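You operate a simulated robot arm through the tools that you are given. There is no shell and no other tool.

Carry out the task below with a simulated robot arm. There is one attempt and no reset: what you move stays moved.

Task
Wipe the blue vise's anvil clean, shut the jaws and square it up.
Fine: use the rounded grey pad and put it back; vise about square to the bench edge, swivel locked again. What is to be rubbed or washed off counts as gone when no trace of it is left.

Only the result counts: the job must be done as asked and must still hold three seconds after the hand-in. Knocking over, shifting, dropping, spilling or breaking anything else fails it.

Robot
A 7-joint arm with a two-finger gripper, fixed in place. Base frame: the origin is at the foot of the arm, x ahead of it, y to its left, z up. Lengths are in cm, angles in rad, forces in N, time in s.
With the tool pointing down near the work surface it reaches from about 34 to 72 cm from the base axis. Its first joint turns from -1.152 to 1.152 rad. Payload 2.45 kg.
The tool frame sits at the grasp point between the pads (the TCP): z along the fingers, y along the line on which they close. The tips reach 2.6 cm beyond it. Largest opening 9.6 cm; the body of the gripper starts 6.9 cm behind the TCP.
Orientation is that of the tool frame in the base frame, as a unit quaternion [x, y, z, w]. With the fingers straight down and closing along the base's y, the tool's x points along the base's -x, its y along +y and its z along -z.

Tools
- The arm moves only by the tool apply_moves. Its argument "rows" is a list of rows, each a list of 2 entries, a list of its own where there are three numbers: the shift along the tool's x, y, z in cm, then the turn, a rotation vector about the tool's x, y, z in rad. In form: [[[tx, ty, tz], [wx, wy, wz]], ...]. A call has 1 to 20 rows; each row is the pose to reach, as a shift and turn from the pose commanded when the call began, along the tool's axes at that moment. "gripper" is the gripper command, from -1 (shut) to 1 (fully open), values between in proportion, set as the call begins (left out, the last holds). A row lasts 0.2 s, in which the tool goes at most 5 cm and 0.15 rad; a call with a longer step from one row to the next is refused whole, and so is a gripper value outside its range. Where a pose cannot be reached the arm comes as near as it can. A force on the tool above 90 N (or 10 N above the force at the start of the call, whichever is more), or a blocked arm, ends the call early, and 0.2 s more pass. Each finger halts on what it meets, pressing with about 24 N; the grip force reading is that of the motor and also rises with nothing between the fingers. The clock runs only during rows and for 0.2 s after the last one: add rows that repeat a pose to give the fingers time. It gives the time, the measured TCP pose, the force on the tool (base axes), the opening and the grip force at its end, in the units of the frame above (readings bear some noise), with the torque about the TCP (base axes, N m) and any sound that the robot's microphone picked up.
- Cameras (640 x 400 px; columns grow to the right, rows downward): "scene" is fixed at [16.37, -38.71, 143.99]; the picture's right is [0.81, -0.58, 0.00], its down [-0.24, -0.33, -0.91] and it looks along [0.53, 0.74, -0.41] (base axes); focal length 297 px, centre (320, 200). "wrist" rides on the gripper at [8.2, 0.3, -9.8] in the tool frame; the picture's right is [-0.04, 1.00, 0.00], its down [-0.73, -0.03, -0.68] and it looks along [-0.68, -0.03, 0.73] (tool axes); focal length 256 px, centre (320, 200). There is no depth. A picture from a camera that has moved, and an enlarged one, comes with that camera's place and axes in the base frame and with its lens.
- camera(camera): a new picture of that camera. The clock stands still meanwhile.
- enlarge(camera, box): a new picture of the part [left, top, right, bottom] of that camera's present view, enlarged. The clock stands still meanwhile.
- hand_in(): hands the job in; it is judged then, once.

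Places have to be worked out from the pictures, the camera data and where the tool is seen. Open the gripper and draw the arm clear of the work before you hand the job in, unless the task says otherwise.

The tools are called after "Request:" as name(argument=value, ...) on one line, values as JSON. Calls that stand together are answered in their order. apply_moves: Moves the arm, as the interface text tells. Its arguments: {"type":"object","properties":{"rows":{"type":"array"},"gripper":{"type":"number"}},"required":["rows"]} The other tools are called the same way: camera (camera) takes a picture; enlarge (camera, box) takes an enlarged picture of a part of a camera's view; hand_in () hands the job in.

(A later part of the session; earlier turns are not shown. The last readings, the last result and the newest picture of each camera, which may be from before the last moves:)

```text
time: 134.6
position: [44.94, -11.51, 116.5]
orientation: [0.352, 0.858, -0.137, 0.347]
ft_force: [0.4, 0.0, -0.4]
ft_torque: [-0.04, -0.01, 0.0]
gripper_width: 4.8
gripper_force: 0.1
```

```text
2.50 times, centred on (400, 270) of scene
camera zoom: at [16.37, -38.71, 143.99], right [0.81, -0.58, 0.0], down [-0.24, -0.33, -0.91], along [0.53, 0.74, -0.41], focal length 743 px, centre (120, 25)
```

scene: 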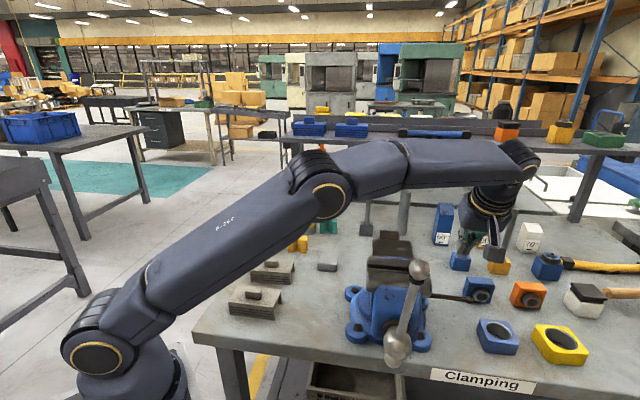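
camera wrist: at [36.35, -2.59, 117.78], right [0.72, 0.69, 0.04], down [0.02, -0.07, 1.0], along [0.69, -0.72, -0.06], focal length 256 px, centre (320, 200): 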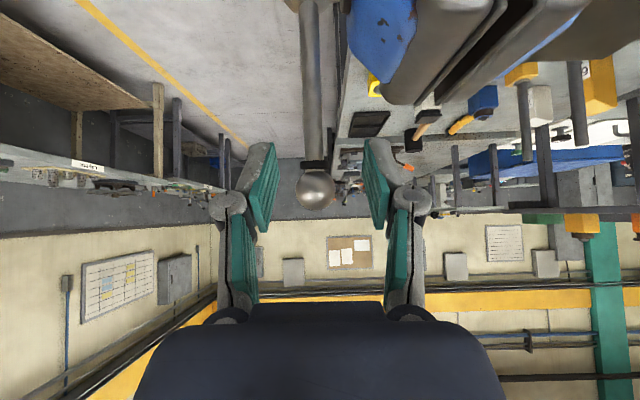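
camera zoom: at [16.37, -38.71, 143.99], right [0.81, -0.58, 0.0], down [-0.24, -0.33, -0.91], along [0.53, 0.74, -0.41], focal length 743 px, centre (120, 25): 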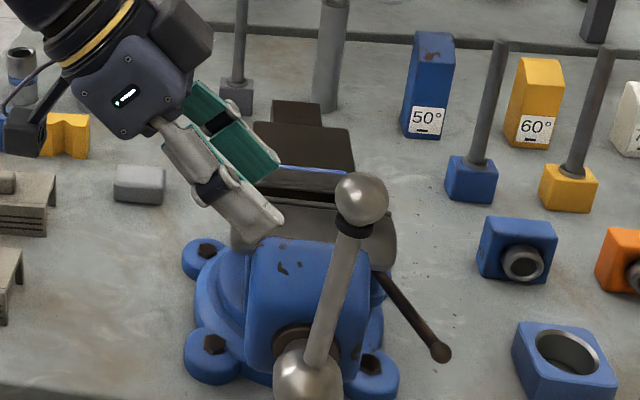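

The bar is centred between the fingers within half a centimetre. I advance along the tool axis and close on it.

Request:
apply_moves(rows=[[[0, -0.3, 2], [0, 0, 0]], [[0, -0.4, 4], [0, 0, 0]], [[0, -0.4, 6], [0, 0, 0]], [[0, -0.4, 7.5], [0, 0, 0]], [[0, -0.4, 8.8], [0, 0, 0]], [[0, -0.4, 8.8], [0, 0, 0]]])

Request:
camera(camera="wrist")

Request:
enlarge(camera="scene", box=[320, 190, 480, 350])

```text
time: 136.0
position: [49.07, -16.1, 110.16]
orientation: [0.353, 0.858, -0.137, 0.347]
ft_force: [0.9, -0.9, -0.7]
ft_torque: [0.03, 0.0, -0.05]
gripper_width: 4.8
gripper_force: 0.2
```

```text
taken
camera wrist: at [40.43, -7.08, 111.38], right [0.72, 0.69, 0.04], down [0.02, -0.07, 1.0], along [0.69, -0.72, -0.06], focal length 256 px, centre (320, 200)
```

wrist: 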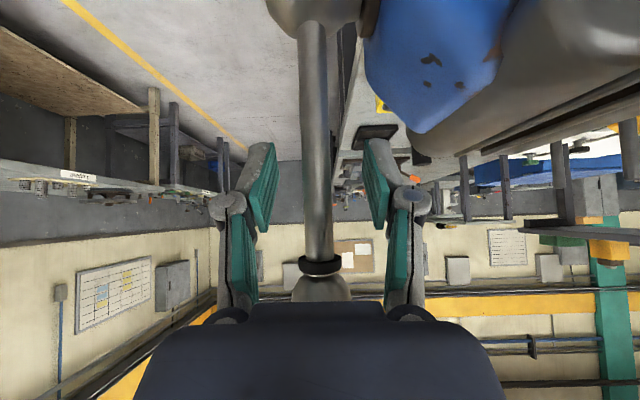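

```text
2.50 times, centred on (400, 270) of scene
camera zoom: at [16.37, -38.71, 143.99], right [0.81, -0.58, 0.0], down [-0.24, -0.33, -0.91], along [0.53, 0.74, -0.41], focal length 743 px, centre (120, 25)
```

zoom: 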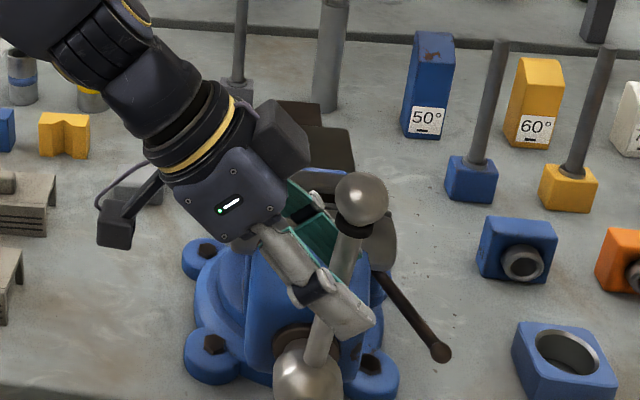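

The bar is between the pads. I close on it.

Request:
apply_moves(rows=[[[0, -0.2, 0.3], [0, 0, 0]], [[0, -0.2, 0.3], [0, 0, 0]], [[0, -0.2, 0.3], [0, 0, 0]], [[0, -0.2, 0.3], [0, 0, 0]], [[0, -0.2, 0.3], [0, 0, 0]]], gripper=-1)

Request:
camera(camera="wrist")

```text
time: 137.2
position: [49.14, -16.24, 109.83]
orientation: [0.353, 0.858, -0.138, 0.347]
ft_force: [0.8, -1.8, 0.0]
ft_torque: [-0.24, 0.01, -0.01]
gripper_width: 1.39
gripper_force: 40.5
```

```text
taken
camera wrist: at [40.45, -7.34, 111.19], right [0.72, 0.69, 0.04], down [0.02, -0.07, 1.0], along [0.69, -0.72, -0.06], focal length 256 px, centre (320, 200)
```

wrist: 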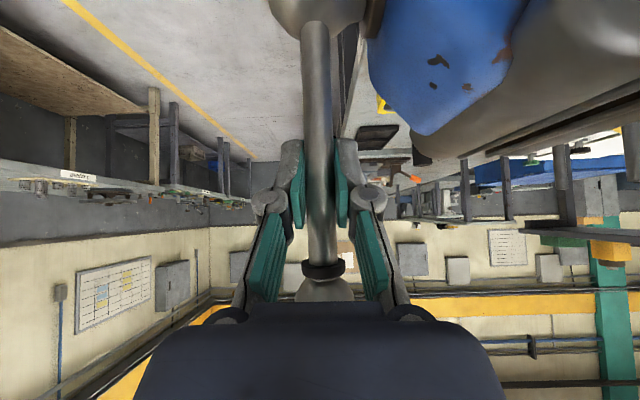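

The bar is pinched (1.4 cm). I turn it clockwise (seen from the front) 0.4 rad along a circle about the spindle and check the resistance.

Request:
apply_moves(rows=[[[-0.687, 0, 0.864], [0, 0.1, 0]], [[-1.285, 0, 1.793], [0, 0.2, 0]], [[-1.787, 0, 2.776], [0, 0.3, 0]], [[-2.188, 0, 3.804], [0, 0.4, 0]], [[-2.188, 0, 3.804], [0, 0.4, 0]]])

Request:
camera(camera="wrist")

Request:
enlarge(camera="scene", box=[320, 190, 480, 350])

```text
time: 138.4
position: [52.1, -19.11, 108.48]
orientation: [0.374, 0.91, -0.064, 0.167]
ft_force: [-2.2, 9.9, -0.2]
ft_torque: [0.84, 0.53, -0.07]
gripper_width: 1.39
gripper_force: 40.5
```

```text
taken
camera wrist: at [44.58, -11.32, 114.74], right [0.73, 0.69, 0.02], down [0.29, -0.34, 0.89], along [0.62, -0.64, -0.45], focal length 256 px, centre (320, 200)
```

wrist: 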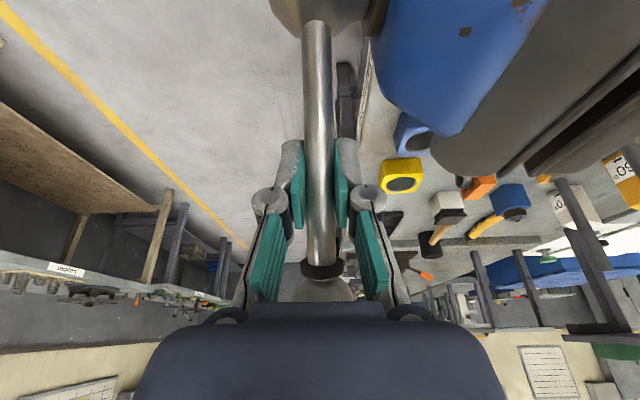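

```text
2.50 times, centred on (400, 270) of scene
camera zoom: at [16.37, -38.69, 144.0], right [0.81, -0.58, 0.0], down [-0.24, -0.33, -0.91], along [0.53, 0.74, -0.41], focal length 743 px, centre (120, 25)
```

zoom: 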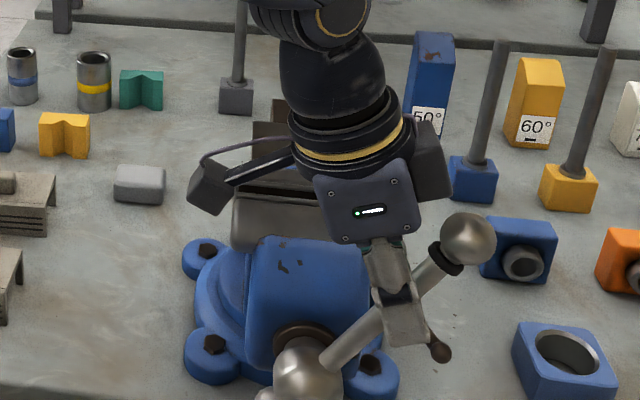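

It turns with about 10 N. I continue another 0.6 rad.

Request:
apply_moves(rows=[[[-0.687, 0, 0.864], [0, 0.1, 0]], [[-1.285, 0, 1.793], [0, 0.2, 0]], [[-1.787, 0, 2.776], [0, 0.3, 0]], [[-2.188, 0, 3.804], [0, 0.4, 0]], [[-2.485, 0, 4.868], [0, 0.5, 0]], [[-2.674, 0, 5.956], [0, 0.6, 0]], [[-2.674, 0, 5.956], [0, 0.6, 0]]])

Request:
camera(camera="wrist")

Request:
enlarge(camera="scene", box=[320, 190, 480, 350])

```text
time: 140.0
position: [55.58, -22.31, 104.06]
orientation: [0.375, 0.919, 0.051, -0.107]
ft_force: [8.9, 14.4, 3.6]
ft_torque: [0.82, 0.27, -0.74]
gripper_width: 1.41
gripper_force: 40.2
```

```text
taken
camera wrist: at [51.9, -18.37, 115.36], right [0.73, 0.69, 0.0], down [0.6, -0.64, 0.49], along [0.34, -0.35, -0.87], focal length 256 px, centre (320, 200)
```

wrist: 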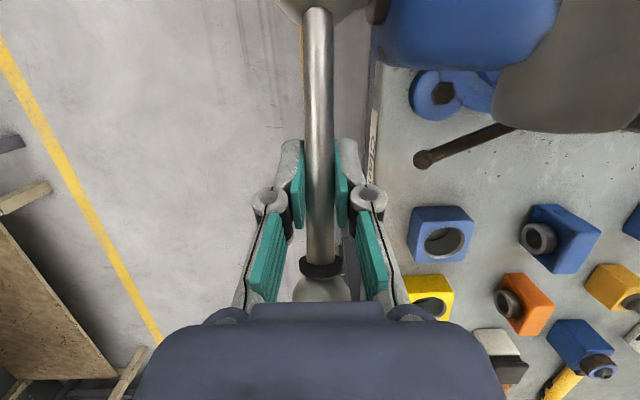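

```text
2.50 times, centred on (400, 270) of scene
camera zoom: at [16.39, -38.67, 144.0], right [0.81, -0.58, 0.0], down [-0.24, -0.33, -0.91], along [0.53, 0.74, -0.41], focal length 743 px, centre (120, 25)
```

zoom: 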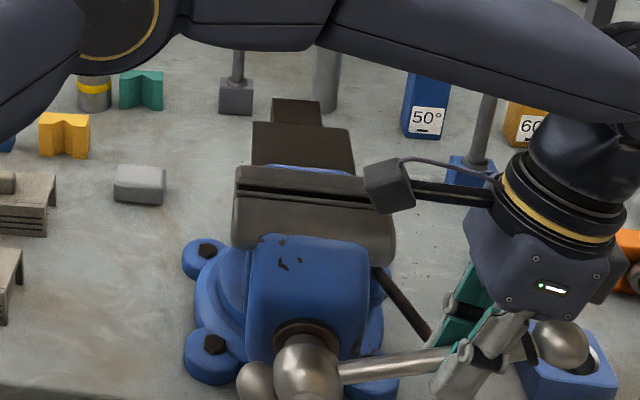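

The jaws are visibly closing. I look closer at the remaining gap.

Request:
enlarge(camera="scene", box=[370, 245, 430, 300])

```text
7.27 times, centred on (400, 272) of scene
camera zoom: at [16.39, -38.67, 144.0], right [0.81, -0.58, 0.0], down [-0.24, -0.33, -0.91], along [0.53, 0.74, -0.41], focal length 2161 px, centre (-262, -327)
```

zoom: 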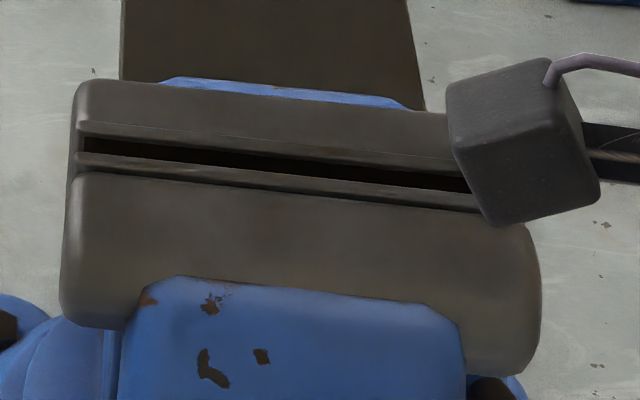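

About 0.7 cm of gap remains. I carry on turning with the tool orientation held, letting the bar pivot in the pads and following the jaw's forward travel.

Request:
apply_moves(rows=[[[-0.554, 0.3, 0.731], [0, 0, 0]], [[-1.08, 0.4, 1.518], [0, 0, 0]], [[-1.533, 0.5, 2.352], [0, 0, 0]], [[-1.533, 0.5, 2.352], [0, 0, 0]]])

Request:
enlarge(camera="scene", box=[370, 245, 430, 300])

Request:
camera(camera="wrist")

```text
time: 141.0
position: [56.41, -22.85, 101.31]
orientation: [0.377, 0.919, 0.047, -0.108]
ft_force: [-5.9, -4.5, 10.2]
ft_torque: [0.93, 0.63, -0.93]
gripper_width: 1.33
gripper_force: 40.1
```

```text
7.27 times, centred on (400, 272) of scene
camera zoom: at [16.34, -38.72, 143.99], right [0.81, -0.58, 0.0], down [-0.24, -0.33, -0.91], along [0.53, 0.74, -0.41], focal length 2161 px, centre (-262, -327)
```

zoom: 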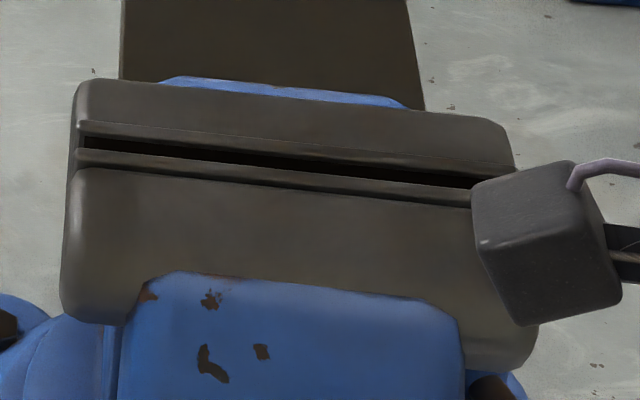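

```text
taken
camera wrist: at [52.73, -18.86, 112.63], right [0.73, 0.68, 0.0], down [0.6, -0.63, 0.49], along [0.33, -0.36, -0.87], focal length 256 px, centre (320, 200)
```

wrist: 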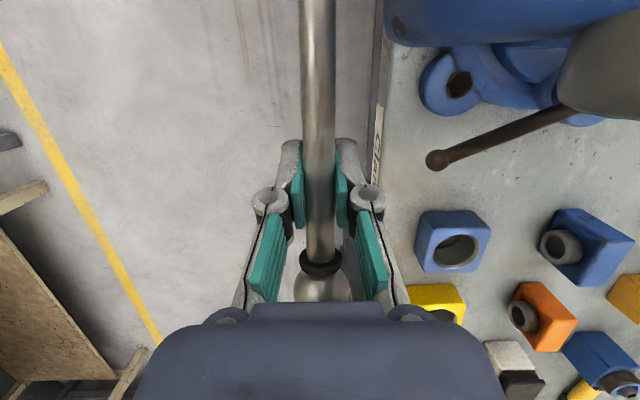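

The gap keeps shrinking. I turn on by another 20°.

Request:
apply_moves(rows=[[[-0.391, 0, 0.734], [0, 0, 0]], [[-0.687, 0, 1.643], [0, 0, 0]], [[-0.914, 0.1, 2.566], [0, 0, 0]], [[-1.052, 0.1, 3.508], [0, 0, 0]], [[-1.052, 0.1, 3.508], [0, 0, 0]]])

Request:
enlarge(camera="scene", box=[370, 245, 430, 300])

Request:
camera(camera="wrist")

```text
time: 142.2
position: [56.57, -22.81, 97.67]
orientation: [0.375, 0.919, 0.047, -0.108]
ft_force: [-13.6, -17.3, 3.4]
ft_torque: [0.57, 0.16, 0.1]
gripper_width: 1.6
gripper_force: 39.4
```

```text
7.27 times, centred on (400, 272) of scene
camera zoom: at [16.33, -38.76, 143.98], right [0.81, -0.58, 0.0], down [-0.24, -0.33, -0.91], along [0.53, 0.74, -0.41], focal length 2161 px, centre (-262, -327)
```

zoom: 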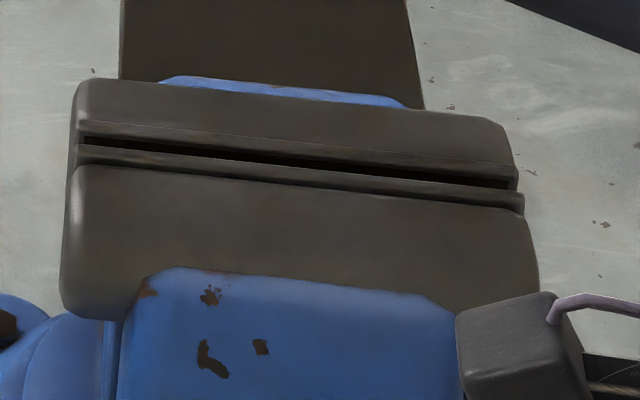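

```text
taken
camera wrist: at [52.96, -18.89, 108.94], right [0.73, 0.69, 0.0], down [0.6, -0.63, 0.49], along [0.33, -0.36, -0.87], focal length 256 px, centre (320, 200)
```

wrist: 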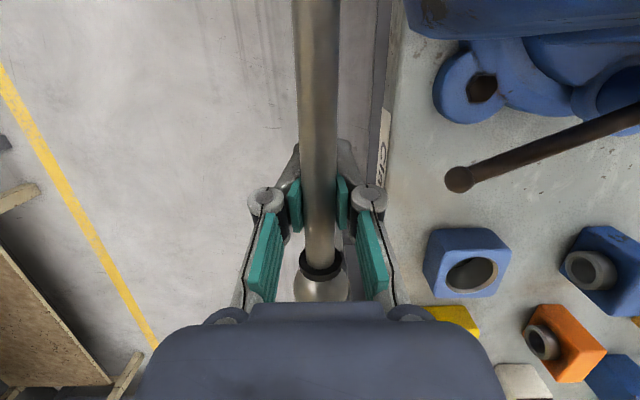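

The gap is down to a few millimetres. I continue turning, easing the fore-aft strain a little.

Request:
apply_moves(rows=[[[-0.276, -0.2, 0.912], [0, 0, 0]], [[-0.252, -0.25, 1.858], [0, 0, 0]], [[-0.252, -0.25, 1.858], [0, 0, 0]]])

Request:
enlarge(camera="scene", box=[370, 245, 430, 300])

Request:
camera(camera="wrist")

```text
time: 143.0
position: [56.43, -22.63, 95.69]
orientation: [0.375, 0.919, 0.05, -0.108]
ft_force: [-10.1, -5.5, -5.7]
ft_torque: [0.18, -0.28, -0.08]
gripper_width: 0.61
gripper_force: 28.0
```

```text
7.27 times, centred on (400, 272) of scene
camera zoom: at [16.36, -38.73, 143.99], right [0.81, -0.58, 0.0], down [-0.24, -0.33, -0.91], along [0.53, 0.74, -0.41], focal length 2161 px, centre (-262, -327)
```

zoom: 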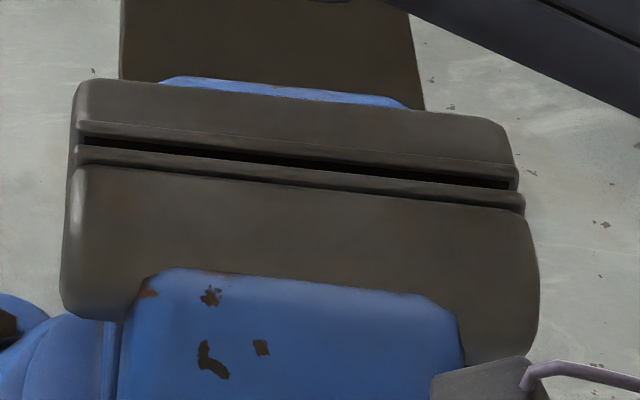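

```text
taken
camera wrist: at [52.69, -18.69, 107.11], right [0.73, 0.69, 0.0], down [0.6, -0.64, 0.49], along [0.33, -0.35, -0.87], focal length 256 px, centre (320, 200)
```

wrist: 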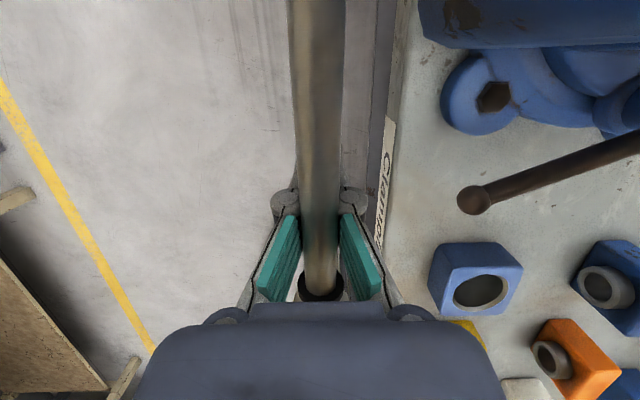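

The pads slipped past the bar: it now sits between the finger links. With the fingers straddling it slightly open, I can push the bar down with the palm, which can't slip off; I do that gradually.

Request:
apply_moves(rows=[[[0, -0.1, 0], [0, 0, 0]], [[-0.2, -0.2, 1], [0, 0, 0]], [[-0.42, -0.2, 2], [0, 0, 0]], [[-0.65, -0.2, 3], [0, 0, 0]], [[-0.88, -0.2, 3.9], [0, 0, 0]], [[-0.96, -0.2, 4.6], [0, 0, 0]], [[-0.96, -0.2, 4.6], [0, 0, 0]]], gripper=-0.3)

Request:
enlarge(camera="scene", box=[370, 245, 430, 300])

Request:
camera(camera="wrist")

Request:
camera(camera="scene")

```text
time: 144.6
position: [56.25, -22.63, 91.08]
orientation: [0.375, 0.92, 0.048, -0.107]
ft_force: [1.1, 0.6, 1.1]
ft_torque: [-0.05, 0.05, 0.02]
gripper_width: 3.39
gripper_force: 0.0
```

```text
7.27 times, centred on (400, 272) of scene
camera zoom: at [16.37, -38.71, 143.99], right [0.81, -0.58, 0.0], down [-0.24, -0.33, -0.91], along [0.53, 0.74, -0.41], focal length 2161 px, centre (-262, -327)
```

zoom: 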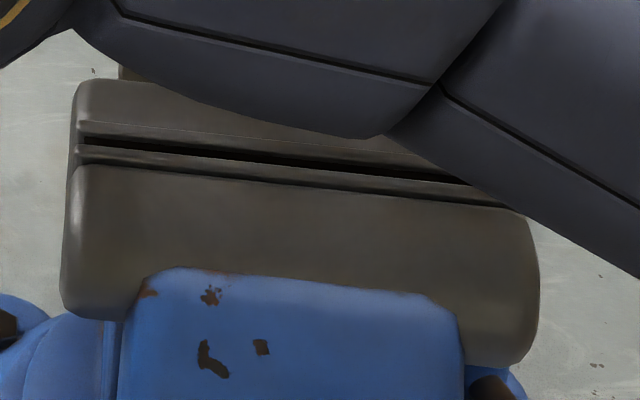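

```text
taken
camera wrist: at [52.61, -18.74, 102.48], right [0.73, 0.69, 0.0], down [0.6, -0.64, 0.49], along [0.34, -0.35, -0.87], focal length 256 px, centre (320, 200)
```

wrist: 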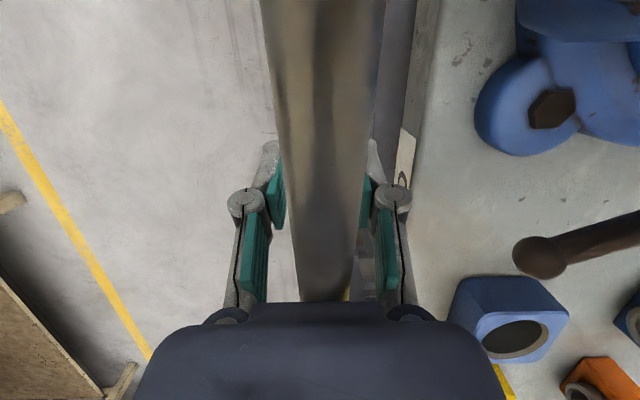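

```text
taken
```

scene: 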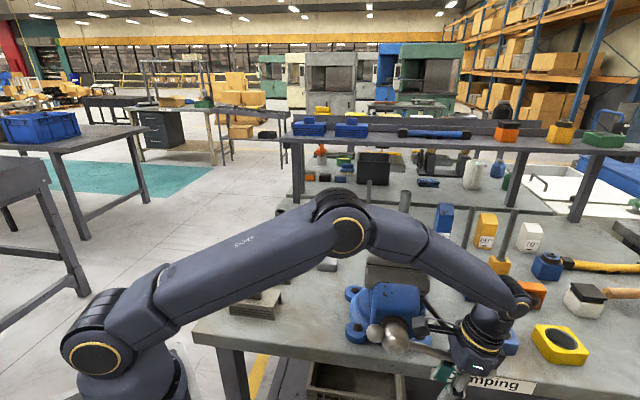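

No contact yet at this height. I lower further in steps with slightly more tilt, watching the force.

Request:
apply_moves(rows=[[[-0.1, 0, 0.5], [0, 0.03, 0]], [[-0.15, 0, 1.0], [0, 0.06, 0]], [[-0.15, 0, 1.5], [0, 0.09, 0]], [[-0.15, 0, 1.5], [0, 0.09, 0]]])

Request:
camera(camera="wrist")

Request:
enlarge(camera="scene", box=[340, 280, 500, 400])

```text
time: 145.6
position: [56.08, -22.53, 89.7]
orientation: [0.373, 0.914, 0.066, -0.148]
ft_force: [-0.1, 0.4, -0.1]
ft_torque: [0.0, -0.02, -0.01]
gripper_width: 3.33
gripper_force: 0.1
```

```text
taken
camera wrist: at [53.19, -19.39, 101.43], right [0.73, 0.69, 0.0], down [0.63, -0.66, 0.41], along [0.28, -0.3, -0.91], focal length 256 px, centre (320, 200)
```

wrist: 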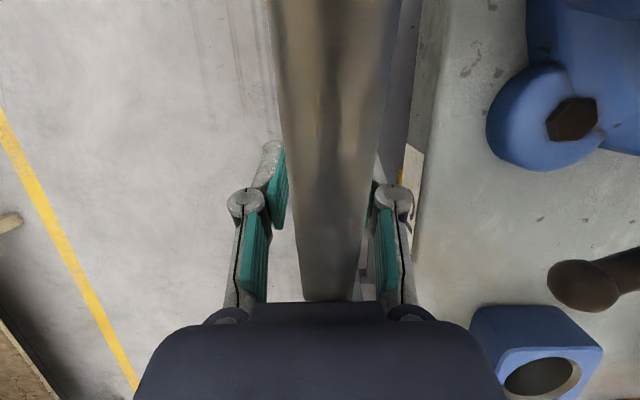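

```text
3.33 times, centred on (420, 340) of scene
camera zoom: at [16.37, -38.71, 143.99], right [0.81, -0.58, 0.0], down [-0.24, -0.33, -0.91], along [0.53, 0.74, -0.41], focal length 990 px, centre (-13, -267)
```

zoom: 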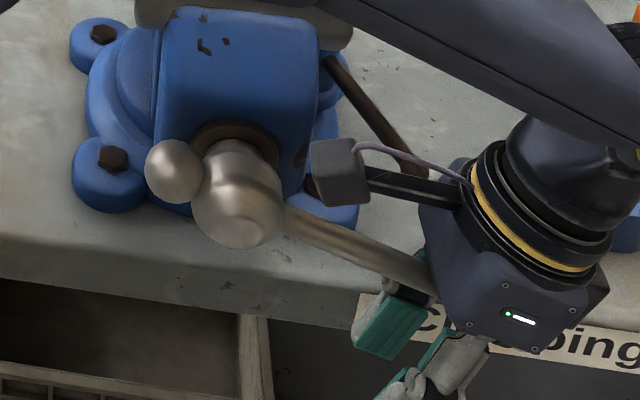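

Request:
apply_moves(rows=[[[-0.05, 0, 0.5], [0, 0.03, 0]], [[-0.1, 0, 1.0], [0, 0.06, 0]], [[-0.1, 0, 1.5], [0, 0.09, 0]], [[-0.1, 0, 1.5], [0, 0.09, 0]]])

Request:
enlarge(camera="scene", box=[340, 280, 500, 400])

```text
time: 146.6
position: [55.58, -22.03, 88.24]
orientation: [0.368, 0.905, 0.085, -0.196]
ft_force: [-41.3, 34.0, 22.4]
ft_torque: [-2.57, -3.02, -0.14]
gripper_width: 3.38
gripper_force: 0.0
```

```text
3.33 times, centred on (420, 340) of scene
camera zoom: at [16.22, -38.6, 144.04], right [0.81, -0.58, 0.0], down [-0.24, -0.33, -0.91], along [0.53, 0.74, -0.41], focal length 990 px, centre (-13, -267)
```

zoom: 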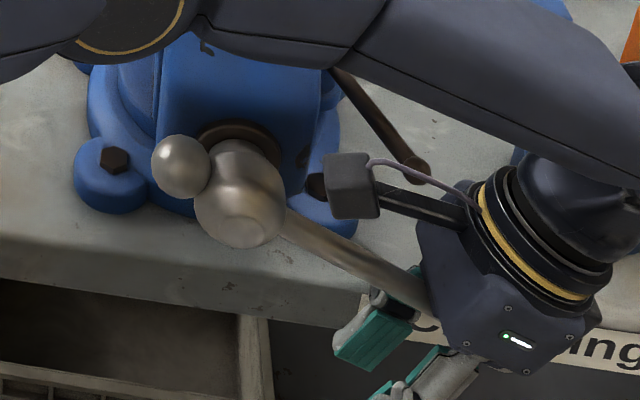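

The palm is bearing outward on the ball's collar rather than down on the bar. I shift inward along the bar by 1.5 cm to relieve this.

Request:
apply_moves(rows=[[[0.5, 0, -0.1], [0, 0, 0]], [[1.0, 0, -0.2], [0, 0, 0]], [[1.4, 0, -0.2], [0, 0, 0]], [[1.4, 0, -0.2], [0, 0, 0]]])

Request:
camera(camera="wrist")

Request:
enlarge(camera="scene", box=[340, 230, 500, 390])

```text
time: 147.6
position: [55.06, -21.47, 88.89]
orientation: [0.369, 0.906, 0.082, -0.189]
ft_force: [-1.0, 0.2, 0.1]
ft_torque: [-0.01, 0.0, -0.04]
gripper_width: 3.35
gripper_force: 0.1
```

```text
taken
camera wrist: at [52.88, -19.1, 101.06], right [0.73, 0.69, -0.01], down [0.65, -0.69, 0.32], along [0.22, -0.24, -0.95], focal length 256 px, centre (320, 200)
```

wrist: 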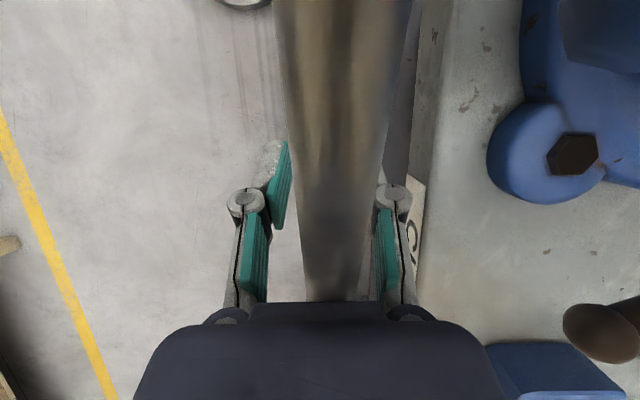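

```text
2.50 times, centred on (420, 310) of scene
camera zoom: at [16.37, -38.71, 143.99], right [0.81, -0.58, 0.0], down [-0.24, -0.33, -0.91], along [0.53, 0.74, -0.41], focal length 743 px, centre (70, -75)
```

zoom: 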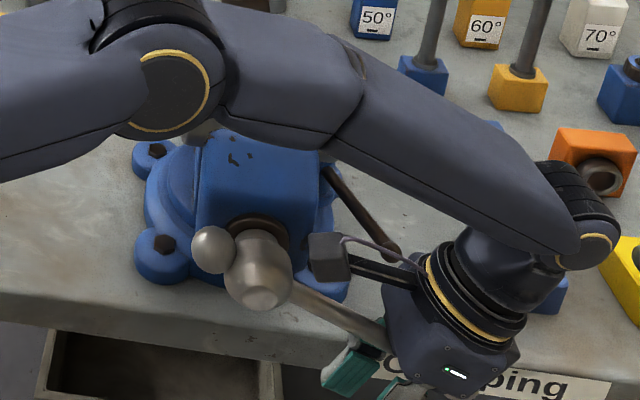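

The palm now faces the bar squarely (bar at about 110°). I push along the tool axis.

Request:
apply_moves(rows=[[[0, 0, 0.4], [0, 0, 0]], [[0, 0, 0.8], [0, 0.02, 0]], [[0, 0, 1.2], [0, 0.04, 0]], [[0, 0, 1.2], [0, 0.04, 0]]])

Request:
enlarge(camera="scene", box=[340, 230, 500, 390])

```text
time: 148.6
position: [54.63, -21.15, 87.82]
orientation: [0.368, 0.902, 0.09, -0.209]
ft_force: [0.8, -0.4, -0.6]
ft_torque: [0.01, 0.01, 0.0]
gripper_width: 3.38
gripper_force: 0.1
```

```text
2.50 times, centred on (420, 310) of scene
camera zoom: at [16.37, -38.71, 143.99], right [0.81, -0.58, 0.0], down [-0.24, -0.33, -0.91], along [0.53, 0.74, -0.41], focal length 743 px, centre (70, -75)
```

zoom: 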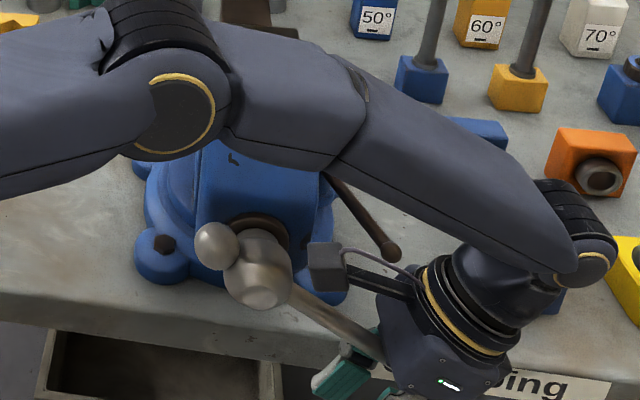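

Hardly any resistance yet; the bar is following. I keep rotating the hand about the spindle in small increments.

Request:
apply_moves(rows=[[[0.34, 0, 0.59], [0, 0.05, 0]], [[0.69, 0, 1.18], [0, 0.1, 0]], [[1.07, 0, 1.73], [0, 0.15, 0]], [[1.07, 0, 1.73], [0, 0.15, 0]]])

Request:
enlarge(camera="scene", box=[340, 230, 500, 390])

Request:
camera(camera="wrist")

```text
time: 149.6
position: [53.5, -19.9, 86.7]
orientation: [0.36, 0.884, 0.118, -0.276]
ft_force: [0.8, -0.4, -0.3]
ft_torque: [0.02, 0.01, 0.01]
gripper_width: 3.37
gripper_force: 0.1
```

```text
2.50 times, centred on (420, 310) of scene
camera zoom: at [16.37, -38.71, 143.99], right [0.81, -0.58, 0.0], down [-0.24, -0.33, -0.91], along [0.53, 0.74, -0.41], focal length 743 px, centre (70, -75)
```

zoom: 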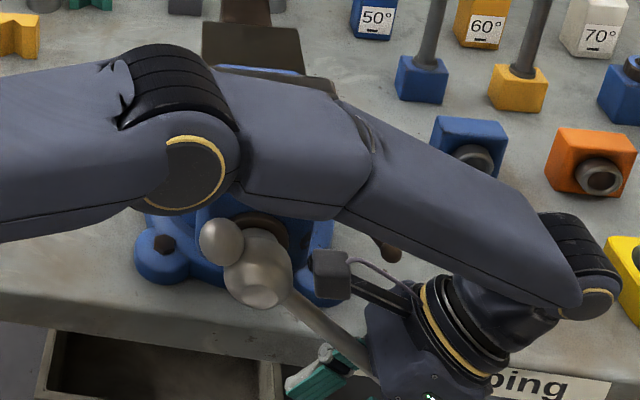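

```text
taken
camera wrist: at [53.08, -19.12, 99.3], right [0.72, 0.69, -0.01], down [0.68, -0.72, 0.14], along [0.09, -0.11, -0.99], focal length 256 px, centre (320, 200)
```

wrist: 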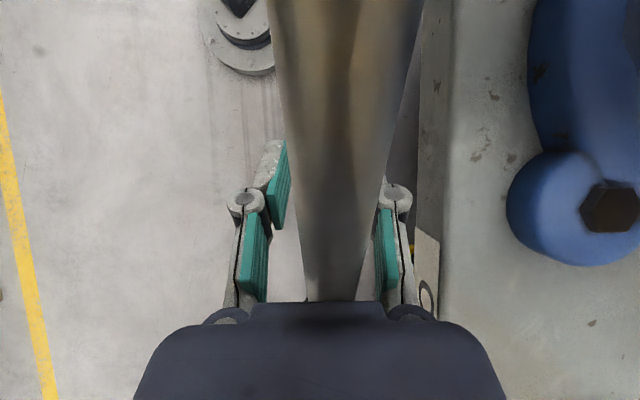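

The bar moves on freely. By the gap trend, the jaws should meet near 150°; I continue another 0.2 rad.

Request:
apply_moves(rows=[[[0.327, 0, 0.602], [0, 0.05, 0]], [[0.684, 0, 1.186], [0, 0.1, 0]], [[1.069, 0, 1.751], [0, 0.15, 0]], [[1.483, 0, 2.297], [0, 0.2, 0]], [[1.483, 0, 2.297], [0, 0.2, 0]]])

Request:
camera(camera="scene")

Request:
camera(camera="wrist")

```text
time: 150.8
position: [51.67, -18.04, 85.59]
orientation: [0.346, 0.852, 0.153, -0.362]
ft_force: [0.1, 0.9, 0.1]
ft_torque: [0.0, 0.01, -0.02]
gripper_width: 3.35
gripper_force: 0.0
```

```text
taken
```

scene: 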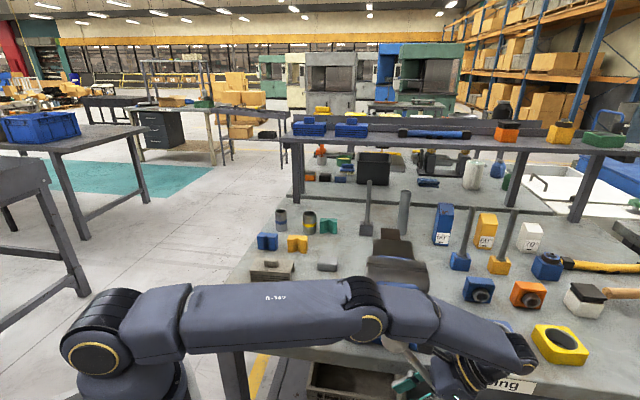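

```text
taken
camera wrist: at [53.08, -19.13, 98.21], right [0.72, 0.69, -0.02], down [0.69, -0.72, -0.06], along [-0.06, 0.03, -1.0], focal length 256 px, centre (320, 200)
```

wrist: 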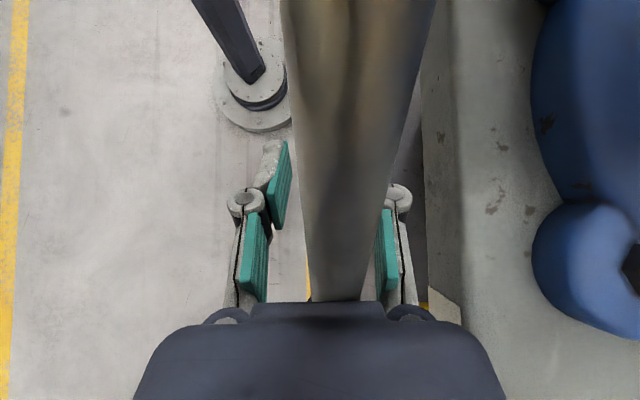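

Now the jaws are visible behind the arm; I zoom in on the gap.

Request:
enlarge(camera="scene", box=[355, 235, 435, 300])

Request:
enlarge(camera="scene", box=[330, 270, 530, 400])

```text
6.15 times, centred on (395, 268) of scene
camera zoom: at [16.37, -38.71, 143.99], right [0.81, -0.58, 0.0], down [-0.24, -0.33, -0.91], along [0.53, 0.74, -0.41], focal length 1829 px, centre (-142, -215)
```

zoom: 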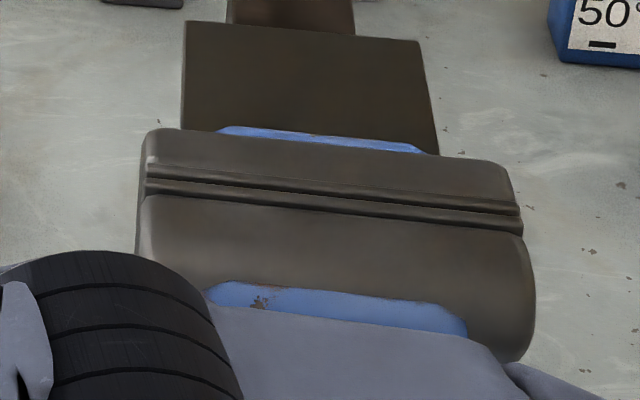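

```text
3.08 times, centred on (430, 335) of scene
camera zoom: at [16.37, -38.71, 143.99], right [0.81, -0.58, 0.0], down [-0.24, -0.33, -0.91], along [0.53, 0.74, -0.41], focal length 914 px, centre (-18, -215)
```

zoom: 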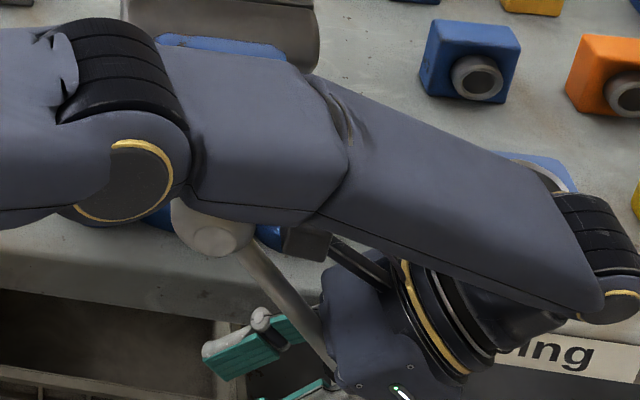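

Only a hairline gap remains. I continue in small steps until resistance shows the jaws have met.

Request:
apply_moves(rows=[[[0.337, 0, 0.598], [0, 0.05, 0]], [[0.7, 0, 1.18], [0, 0.1, 0]], [[0.7, 0, 1.18], [0, 0.1, 0]]])

Request:
enlarge(camera="scene", box=[365, 245, 425, 290])

Request:
camera(camera="wrist")

```text
time: 151.6
position: [50.81, -17.18, 85.39]
orientation: [0.338, 0.833, 0.17, -0.405]
ft_force: [-0.8, -0.1, -0.6]
ft_torque: [0.03, -0.01, 0.04]
gripper_width: 3.35
gripper_force: 0.0
```

```text
8.89 times, centred on (395, 268) of scene
camera zoom: at [16.37, -38.71, 143.99], right [0.81, -0.58, 0.0], down [-0.24, -0.33, -0.91], along [0.53, 0.74, -0.41], focal length 2641 px, centre (-347, -400)
```

zoom: 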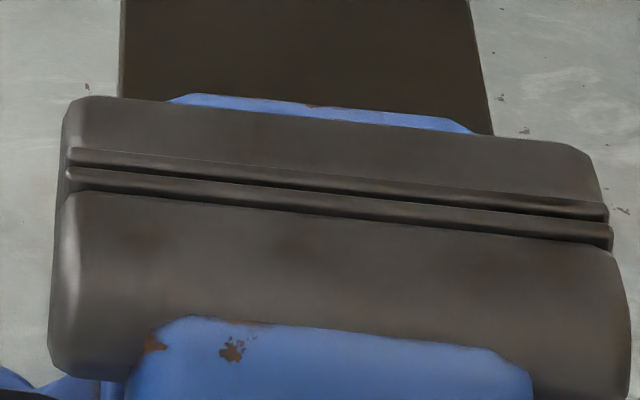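

```text
taken
camera wrist: at [53.0, -19.14, 97.71], right [0.72, 0.7, -0.02], down [0.68, -0.71, -0.16], along [-0.13, 0.1, -0.99], focal length 256 px, centre (320, 200)
```

wrist: 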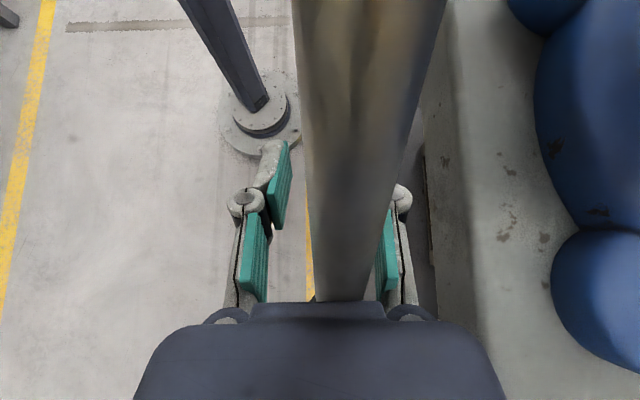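

Request:
apply_moves(rows=[[[0.324, 0.2, 0.596], [0, 0.05, 0]], [[0.679, 0.4, 1.182], [0, 0.1, 0]], [[0.679, 0.4, 1.182], [0, 0.1, 0]]])

Request:
enlarge(camera="scene", box=[365, 245, 425, 290])

Request:
enlarge(camera="scene", box=[330, 270, 530, 400])

```text
time: 152.4
position: [49.85, -15.96, 85.4]
orientation: [0.33, 0.812, 0.186, -0.444]
ft_force: [-0.1, 0.5, -0.5]
ft_torque: [0.0, 0.03, 0.02]
gripper_width: 3.36
gripper_force: 0.0
```

```text
8.89 times, centred on (395, 268) of scene
camera zoom: at [16.38, -38.71, 143.99], right [0.81, -0.58, 0.0], down [-0.24, -0.33, -0.91], along [0.53, 0.74, -0.41], focal length 2641 px, centre (-347, -400)
```

zoom: 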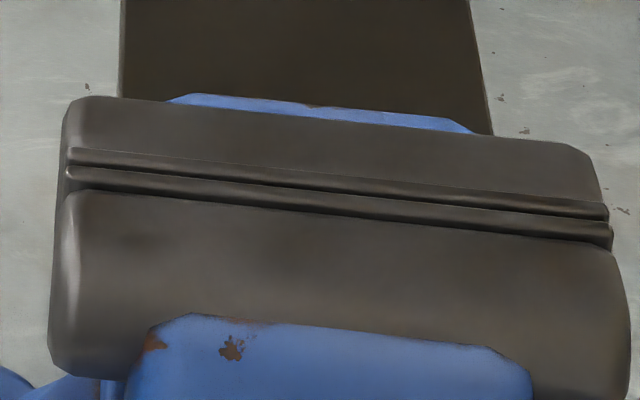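

```text
3.08 times, centred on (430, 335) of scene
camera zoom: at [16.38, -38.71, 143.99], right [0.81, -0.58, 0.0], down [-0.24, -0.33, -0.91], along [0.53, 0.74, -0.41], focal length 914 px, centre (-18, -215)
```

zoom: 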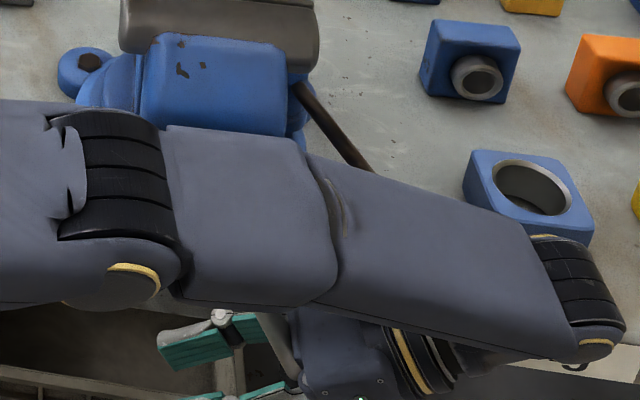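

Request:
apply_moves(rows=[[[0.334, 0.1, 0.582], [0, 0.05, 0]], [[0.694, 0.1, 1.15], [0, 0.1, 0]], [[0.694, 0.1, 1.15], [0, 0.1, 0]]])

Request:
enlarge(camera="scene", box=[365, 245, 425, 290])

Request:
camera(camera="wrist")

```text
time: 153.2
position: [49.57, -14.49, 86.72]
orientation: [0.325, 0.801, 0.194, -0.464]
ft_force: [0.6, 0.8, -0.2]
ft_torque: [0.01, 0.02, 0.01]
gripper_width: 3.34
gripper_force: 0.1
out of reach, approached as far as the arm can: row 1, 2, 3
```

```text
8.89 times, centred on (395, 268) of scene
camera zoom: at [16.37, -38.71, 143.99], right [0.81, -0.58, 0.0], down [-0.24, -0.33, -0.91], along [0.53, 0.74, -0.41], focal length 2641 px, centre (-347, -400)
```

zoom: 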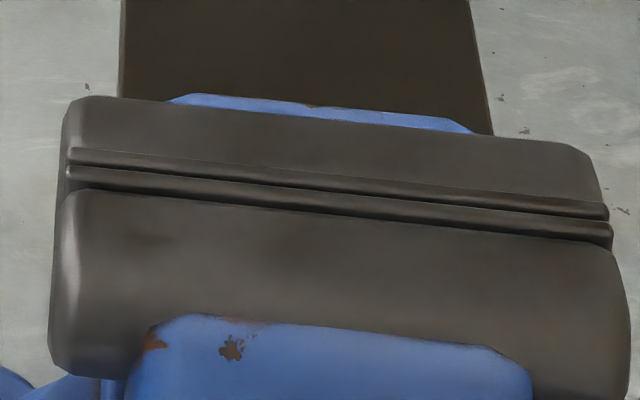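

```text
taken
camera wrist: at [53.1, -17.75, 98.53], right [0.71, 0.7, -0.02], down [0.66, -0.69, -0.3], along [-0.23, 0.2, -0.95], focal length 256 px, centre (320, 200)
```

wrist: 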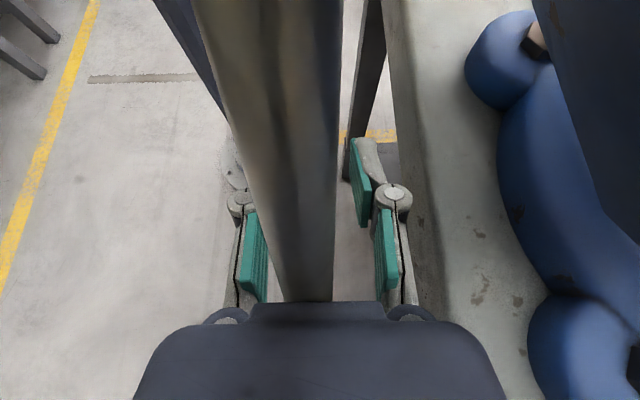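

The arm reached its limit here; the jaws look essentially closed. I retrace the hand out the way it came and lift clear so I can inspect the jaw gap.

Request:
apply_moves(rows=[[[-1.09, -0.4, -1.91], [0, -0.1, 0]], [[-1.96, -0.7, -4.06], [0, -0.22, 0]], [[-1.99, -0.7, -6.35], [0, -0.34, 0]], [[-1.88, -0.7, -8.37], [0, -0.46, 0]], [[-1.19, -0.7, -10.6], [0, -0.58, 0]], [[-0.39, -0.7, -12.4], [0, -0.6, 0]], [[2.4, -0.7, -14.0], [0, -0.6, 0]], [[5.88, -0.7, -16], [0, -0.6, 0]], [[9.36, -0.7, -17.97], [0, -0.6, 0]], [[9.36, -0.7, -17.97], [0, -0.6, 0]]])

Request:
camera(camera="wrist")

Request:
enlarge(camera="scene", box=[330, 220, 490, 400])

```text
time: 155.4
position: [56.78, -22.87, 103.75]
orientation: [0.368, 0.902, 0.09, -0.205]
ft_force: [-0.2, -0.3, -0.9]
ft_torque: [0.0, 0.0, -0.03]
gripper_width: 3.35
gripper_force: 0.1
```

```text
taken
camera wrist: at [54.95, -20.73, 116.0], right [0.73, 0.69, -0.01], down [0.66, -0.69, 0.29], along [0.19, -0.21, -0.96], focal length 256 px, centre (320, 200)
```

wrist: 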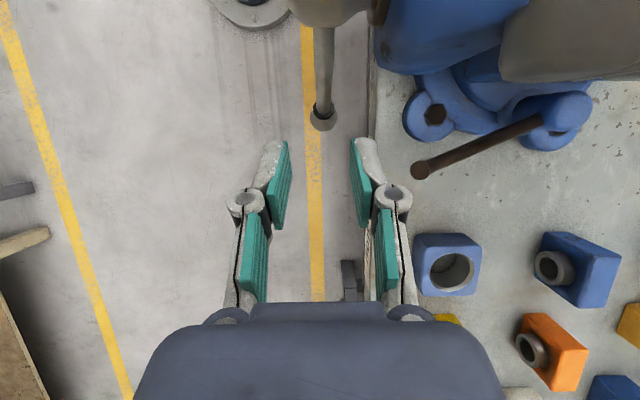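

```text
2.22 times, centred on (410, 310) of scene
camera zoom: at [16.37, -38.71, 143.99], right [0.81, -0.58, 0.0], down [-0.24, -0.33, -0.91], along [0.53, 0.74, -0.41], focal length 660 px, centre (120, -44)
```

zoom: 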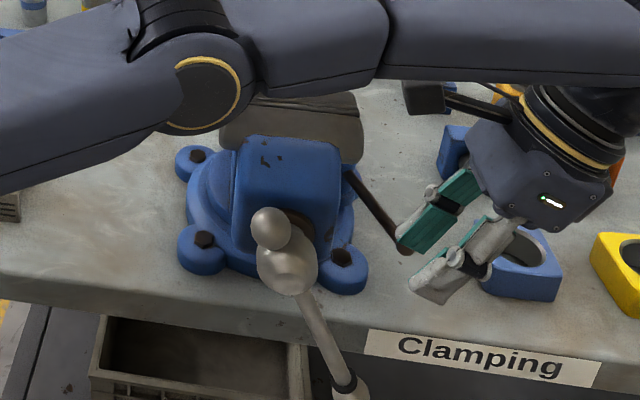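

The handle now points down at about 150°. I rise and go to the left-above viewpoint to see the jaw gap edge-on.

Request:
apply_moves(rows=[[[1.75, 0, -3.6], [0, -0.05, 0]], [[3.5, 0, -7.2], [0, -0.12, 0]], [[5.0, 0, -10.5], [0, -0.2, 0]], [[6.55, 0, -13.5], [0, -0.28, 0]], [[10.15, 1, -11.75], [0, -0.36, 0]], [[13.75, 2, -10], [0, -0.44, 0]], [[17.35, 3.5, -8.25], [0, -0.45, 0]], [[20.9, 5, -6.5], [0, -0.45, 0]], [[22.9, 5.7, -5.5], [0, -0.45, 0]], [[22.9, 5.7, -5.5], [0, -0.45, 0]]])

Request:
camera(camera="wrist")

Request:
enlarge(camera="wrist", box=[340, 50, 480, 190])

Request:
enlarge(camera="scene", box=[365, 245, 425, 290])

```text
time: 157.6
position: [47.59, -6.29, 118.64]
orientation: [0.378, 0.926, 0.006, 0.001]
ft_force: [-0.7, 0.6, 0.7]
ft_torque: [0.0, 0.03, 0.0]
gripper_width: 3.34
gripper_force: 0.1
```

```text
taken
camera wrist: at [42.04, -0.45, 128.31], right [0.73, 0.68, 0.01], down [0.5, -0.54, 0.68], along [0.47, -0.49, -0.74], focal length 256 px, centre (320, 200)
```

wrist: 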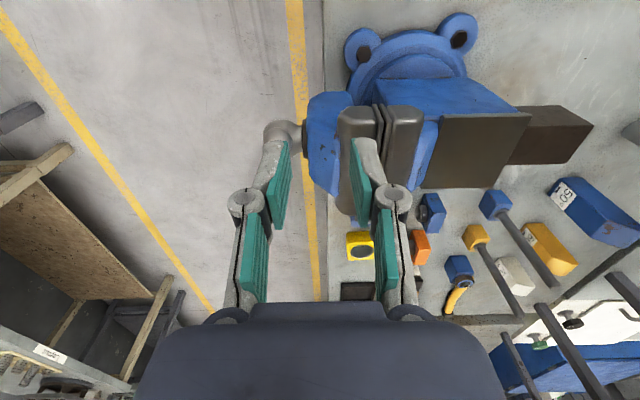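

```text
2.86 times, centred on (410, 120) of wrist
camera zoom: at [42.04, -0.45, 128.31], right [0.73, 0.68, 0.01], down [0.5, -0.54, 0.68], along [0.47, -0.49, -0.74], focal length 731 px, centre (63, 429)
```

zoom: 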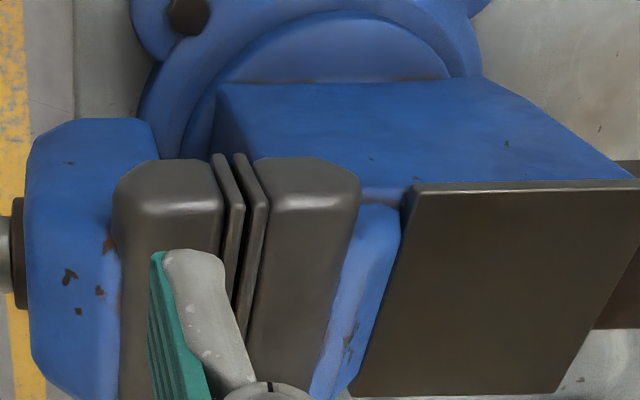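

```text
8.89 times, centred on (395, 268) of scene
camera zoom: at [16.37, -38.71, 143.99], right [0.81, -0.58, 0.0], down [-0.24, -0.33, -0.91], along [0.53, 0.74, -0.41], focal length 2641 px, centre (-347, -400)
```

zoom: 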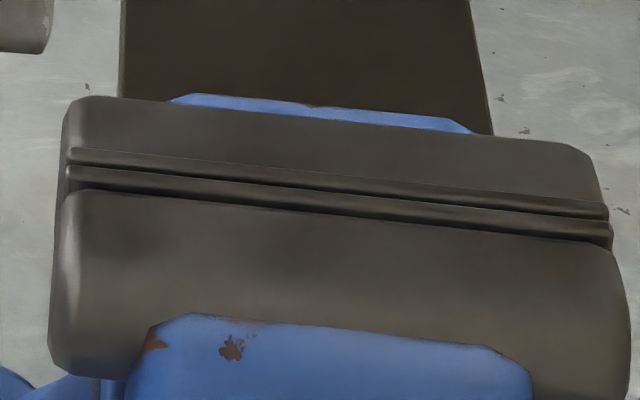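

Request:
enlarge(camera="wrist", box=[375, 95, 415, 130])

Request:
enlarge(camera="scene", box=[365, 255, 395, 275])

Request:
enlarge(camera="scene", box=[410, 260, 440, 280])

```text
11.43 times, centred on (395, 112) of wrist
camera zoom: at [42.04, -0.45, 128.31], right [0.73, 0.68, 0.01], down [0.5, -0.54, 0.68], along [0.47, -0.49, -0.74], focal length 2926 px, centre (-537, 1200)
```

zoom: 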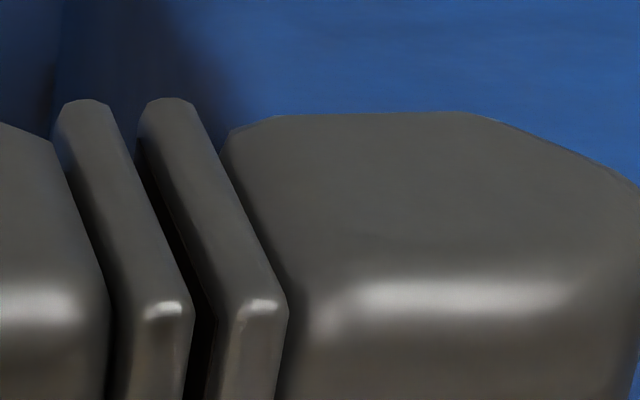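

```text
16.00 times, centred on (380, 265) of scene
camera zoom: at [16.37, -38.71, 143.99], right [0.81, -0.58, 0.0], down [-0.24, -0.33, -0.91], along [0.53, 0.74, -0.41], focal length 4754 px, centre (-640, -840)
```

zoom: 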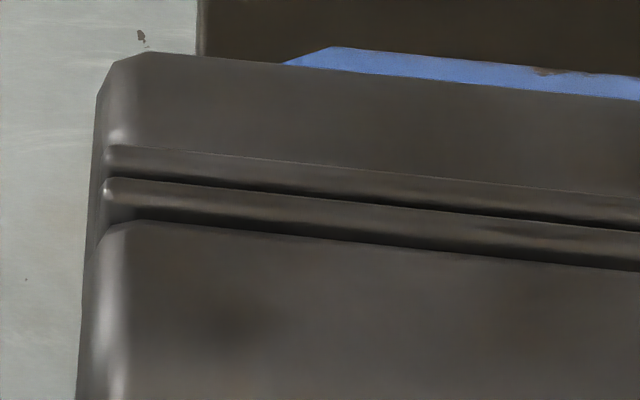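

```text
16.00 times, centred on (425, 270) of scene
camera zoom: at [16.37, -38.71, 143.99], right [0.81, -0.58, 0.0], down [-0.24, -0.33, -0.91], along [0.53, 0.74, -0.41], focal length 4754 px, centre (-1360, -920)
```

zoom: 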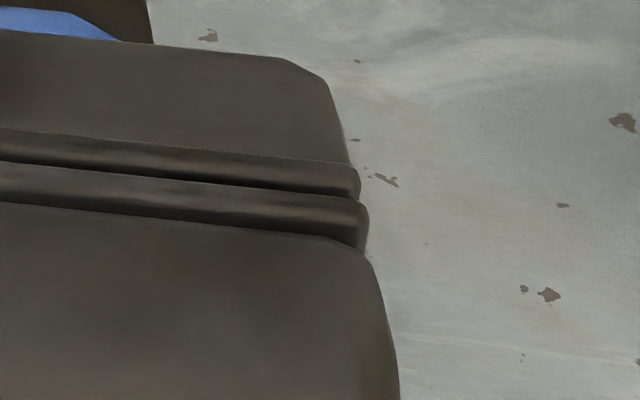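

About 2–3 mm of gap is still visible, so the handle needs another ~45° past bottom. I'll come at it from the aisle side in front of the bench, tool tilted 45° under the hub, and push the bar sideways. First I reposition and yaw.

Request:
apply_moves(rows=[[[-1.4, -2.3, 0], [0, 0, -0.14]], [[-2.8, -4.6, 0], [0, 0, -0.28]], [[-4.2, -6.9, 0], [0, 0, -0.42]], [[-5.6, -9.2, 0], [0, 0, -0.56]], [[-7, -11.5, 0], [0, 0, -0.7]], [[-8.4, -13.7, 0], [0, 0, -0.84]], [[-8.4, -13.7, 0], [0, 0, -0.98]], [[-8.4, -13.7, 0], [0, 0, -1.12]], [[-8.4, -13.7, 0], [0, 0, -1.26]], [[-8.4, -13.7, 0], [0, 0, -1.4]], [[-8.4, -13.7, 0], [0, 0, -1.56]], [[-8.4, -13.7, 0], [0, 0, -1.56]]], gripper=-1)

Request:
camera(camera="wrist")

```text
refused: row 11 steps farther than a row can; nothing moved
```

```text
taken
camera wrist: at [42.04, -0.45, 128.31], right [0.73, 0.68, 0.01], down [0.5, -0.54, 0.68], along [0.47, -0.49, -0.74], focal length 256 px, centre (320, 200)
```

wrist: 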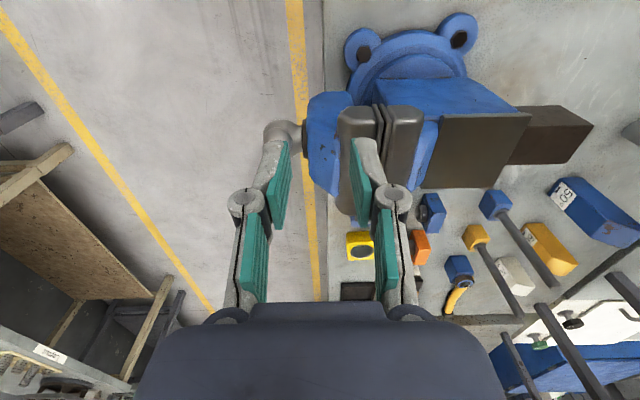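

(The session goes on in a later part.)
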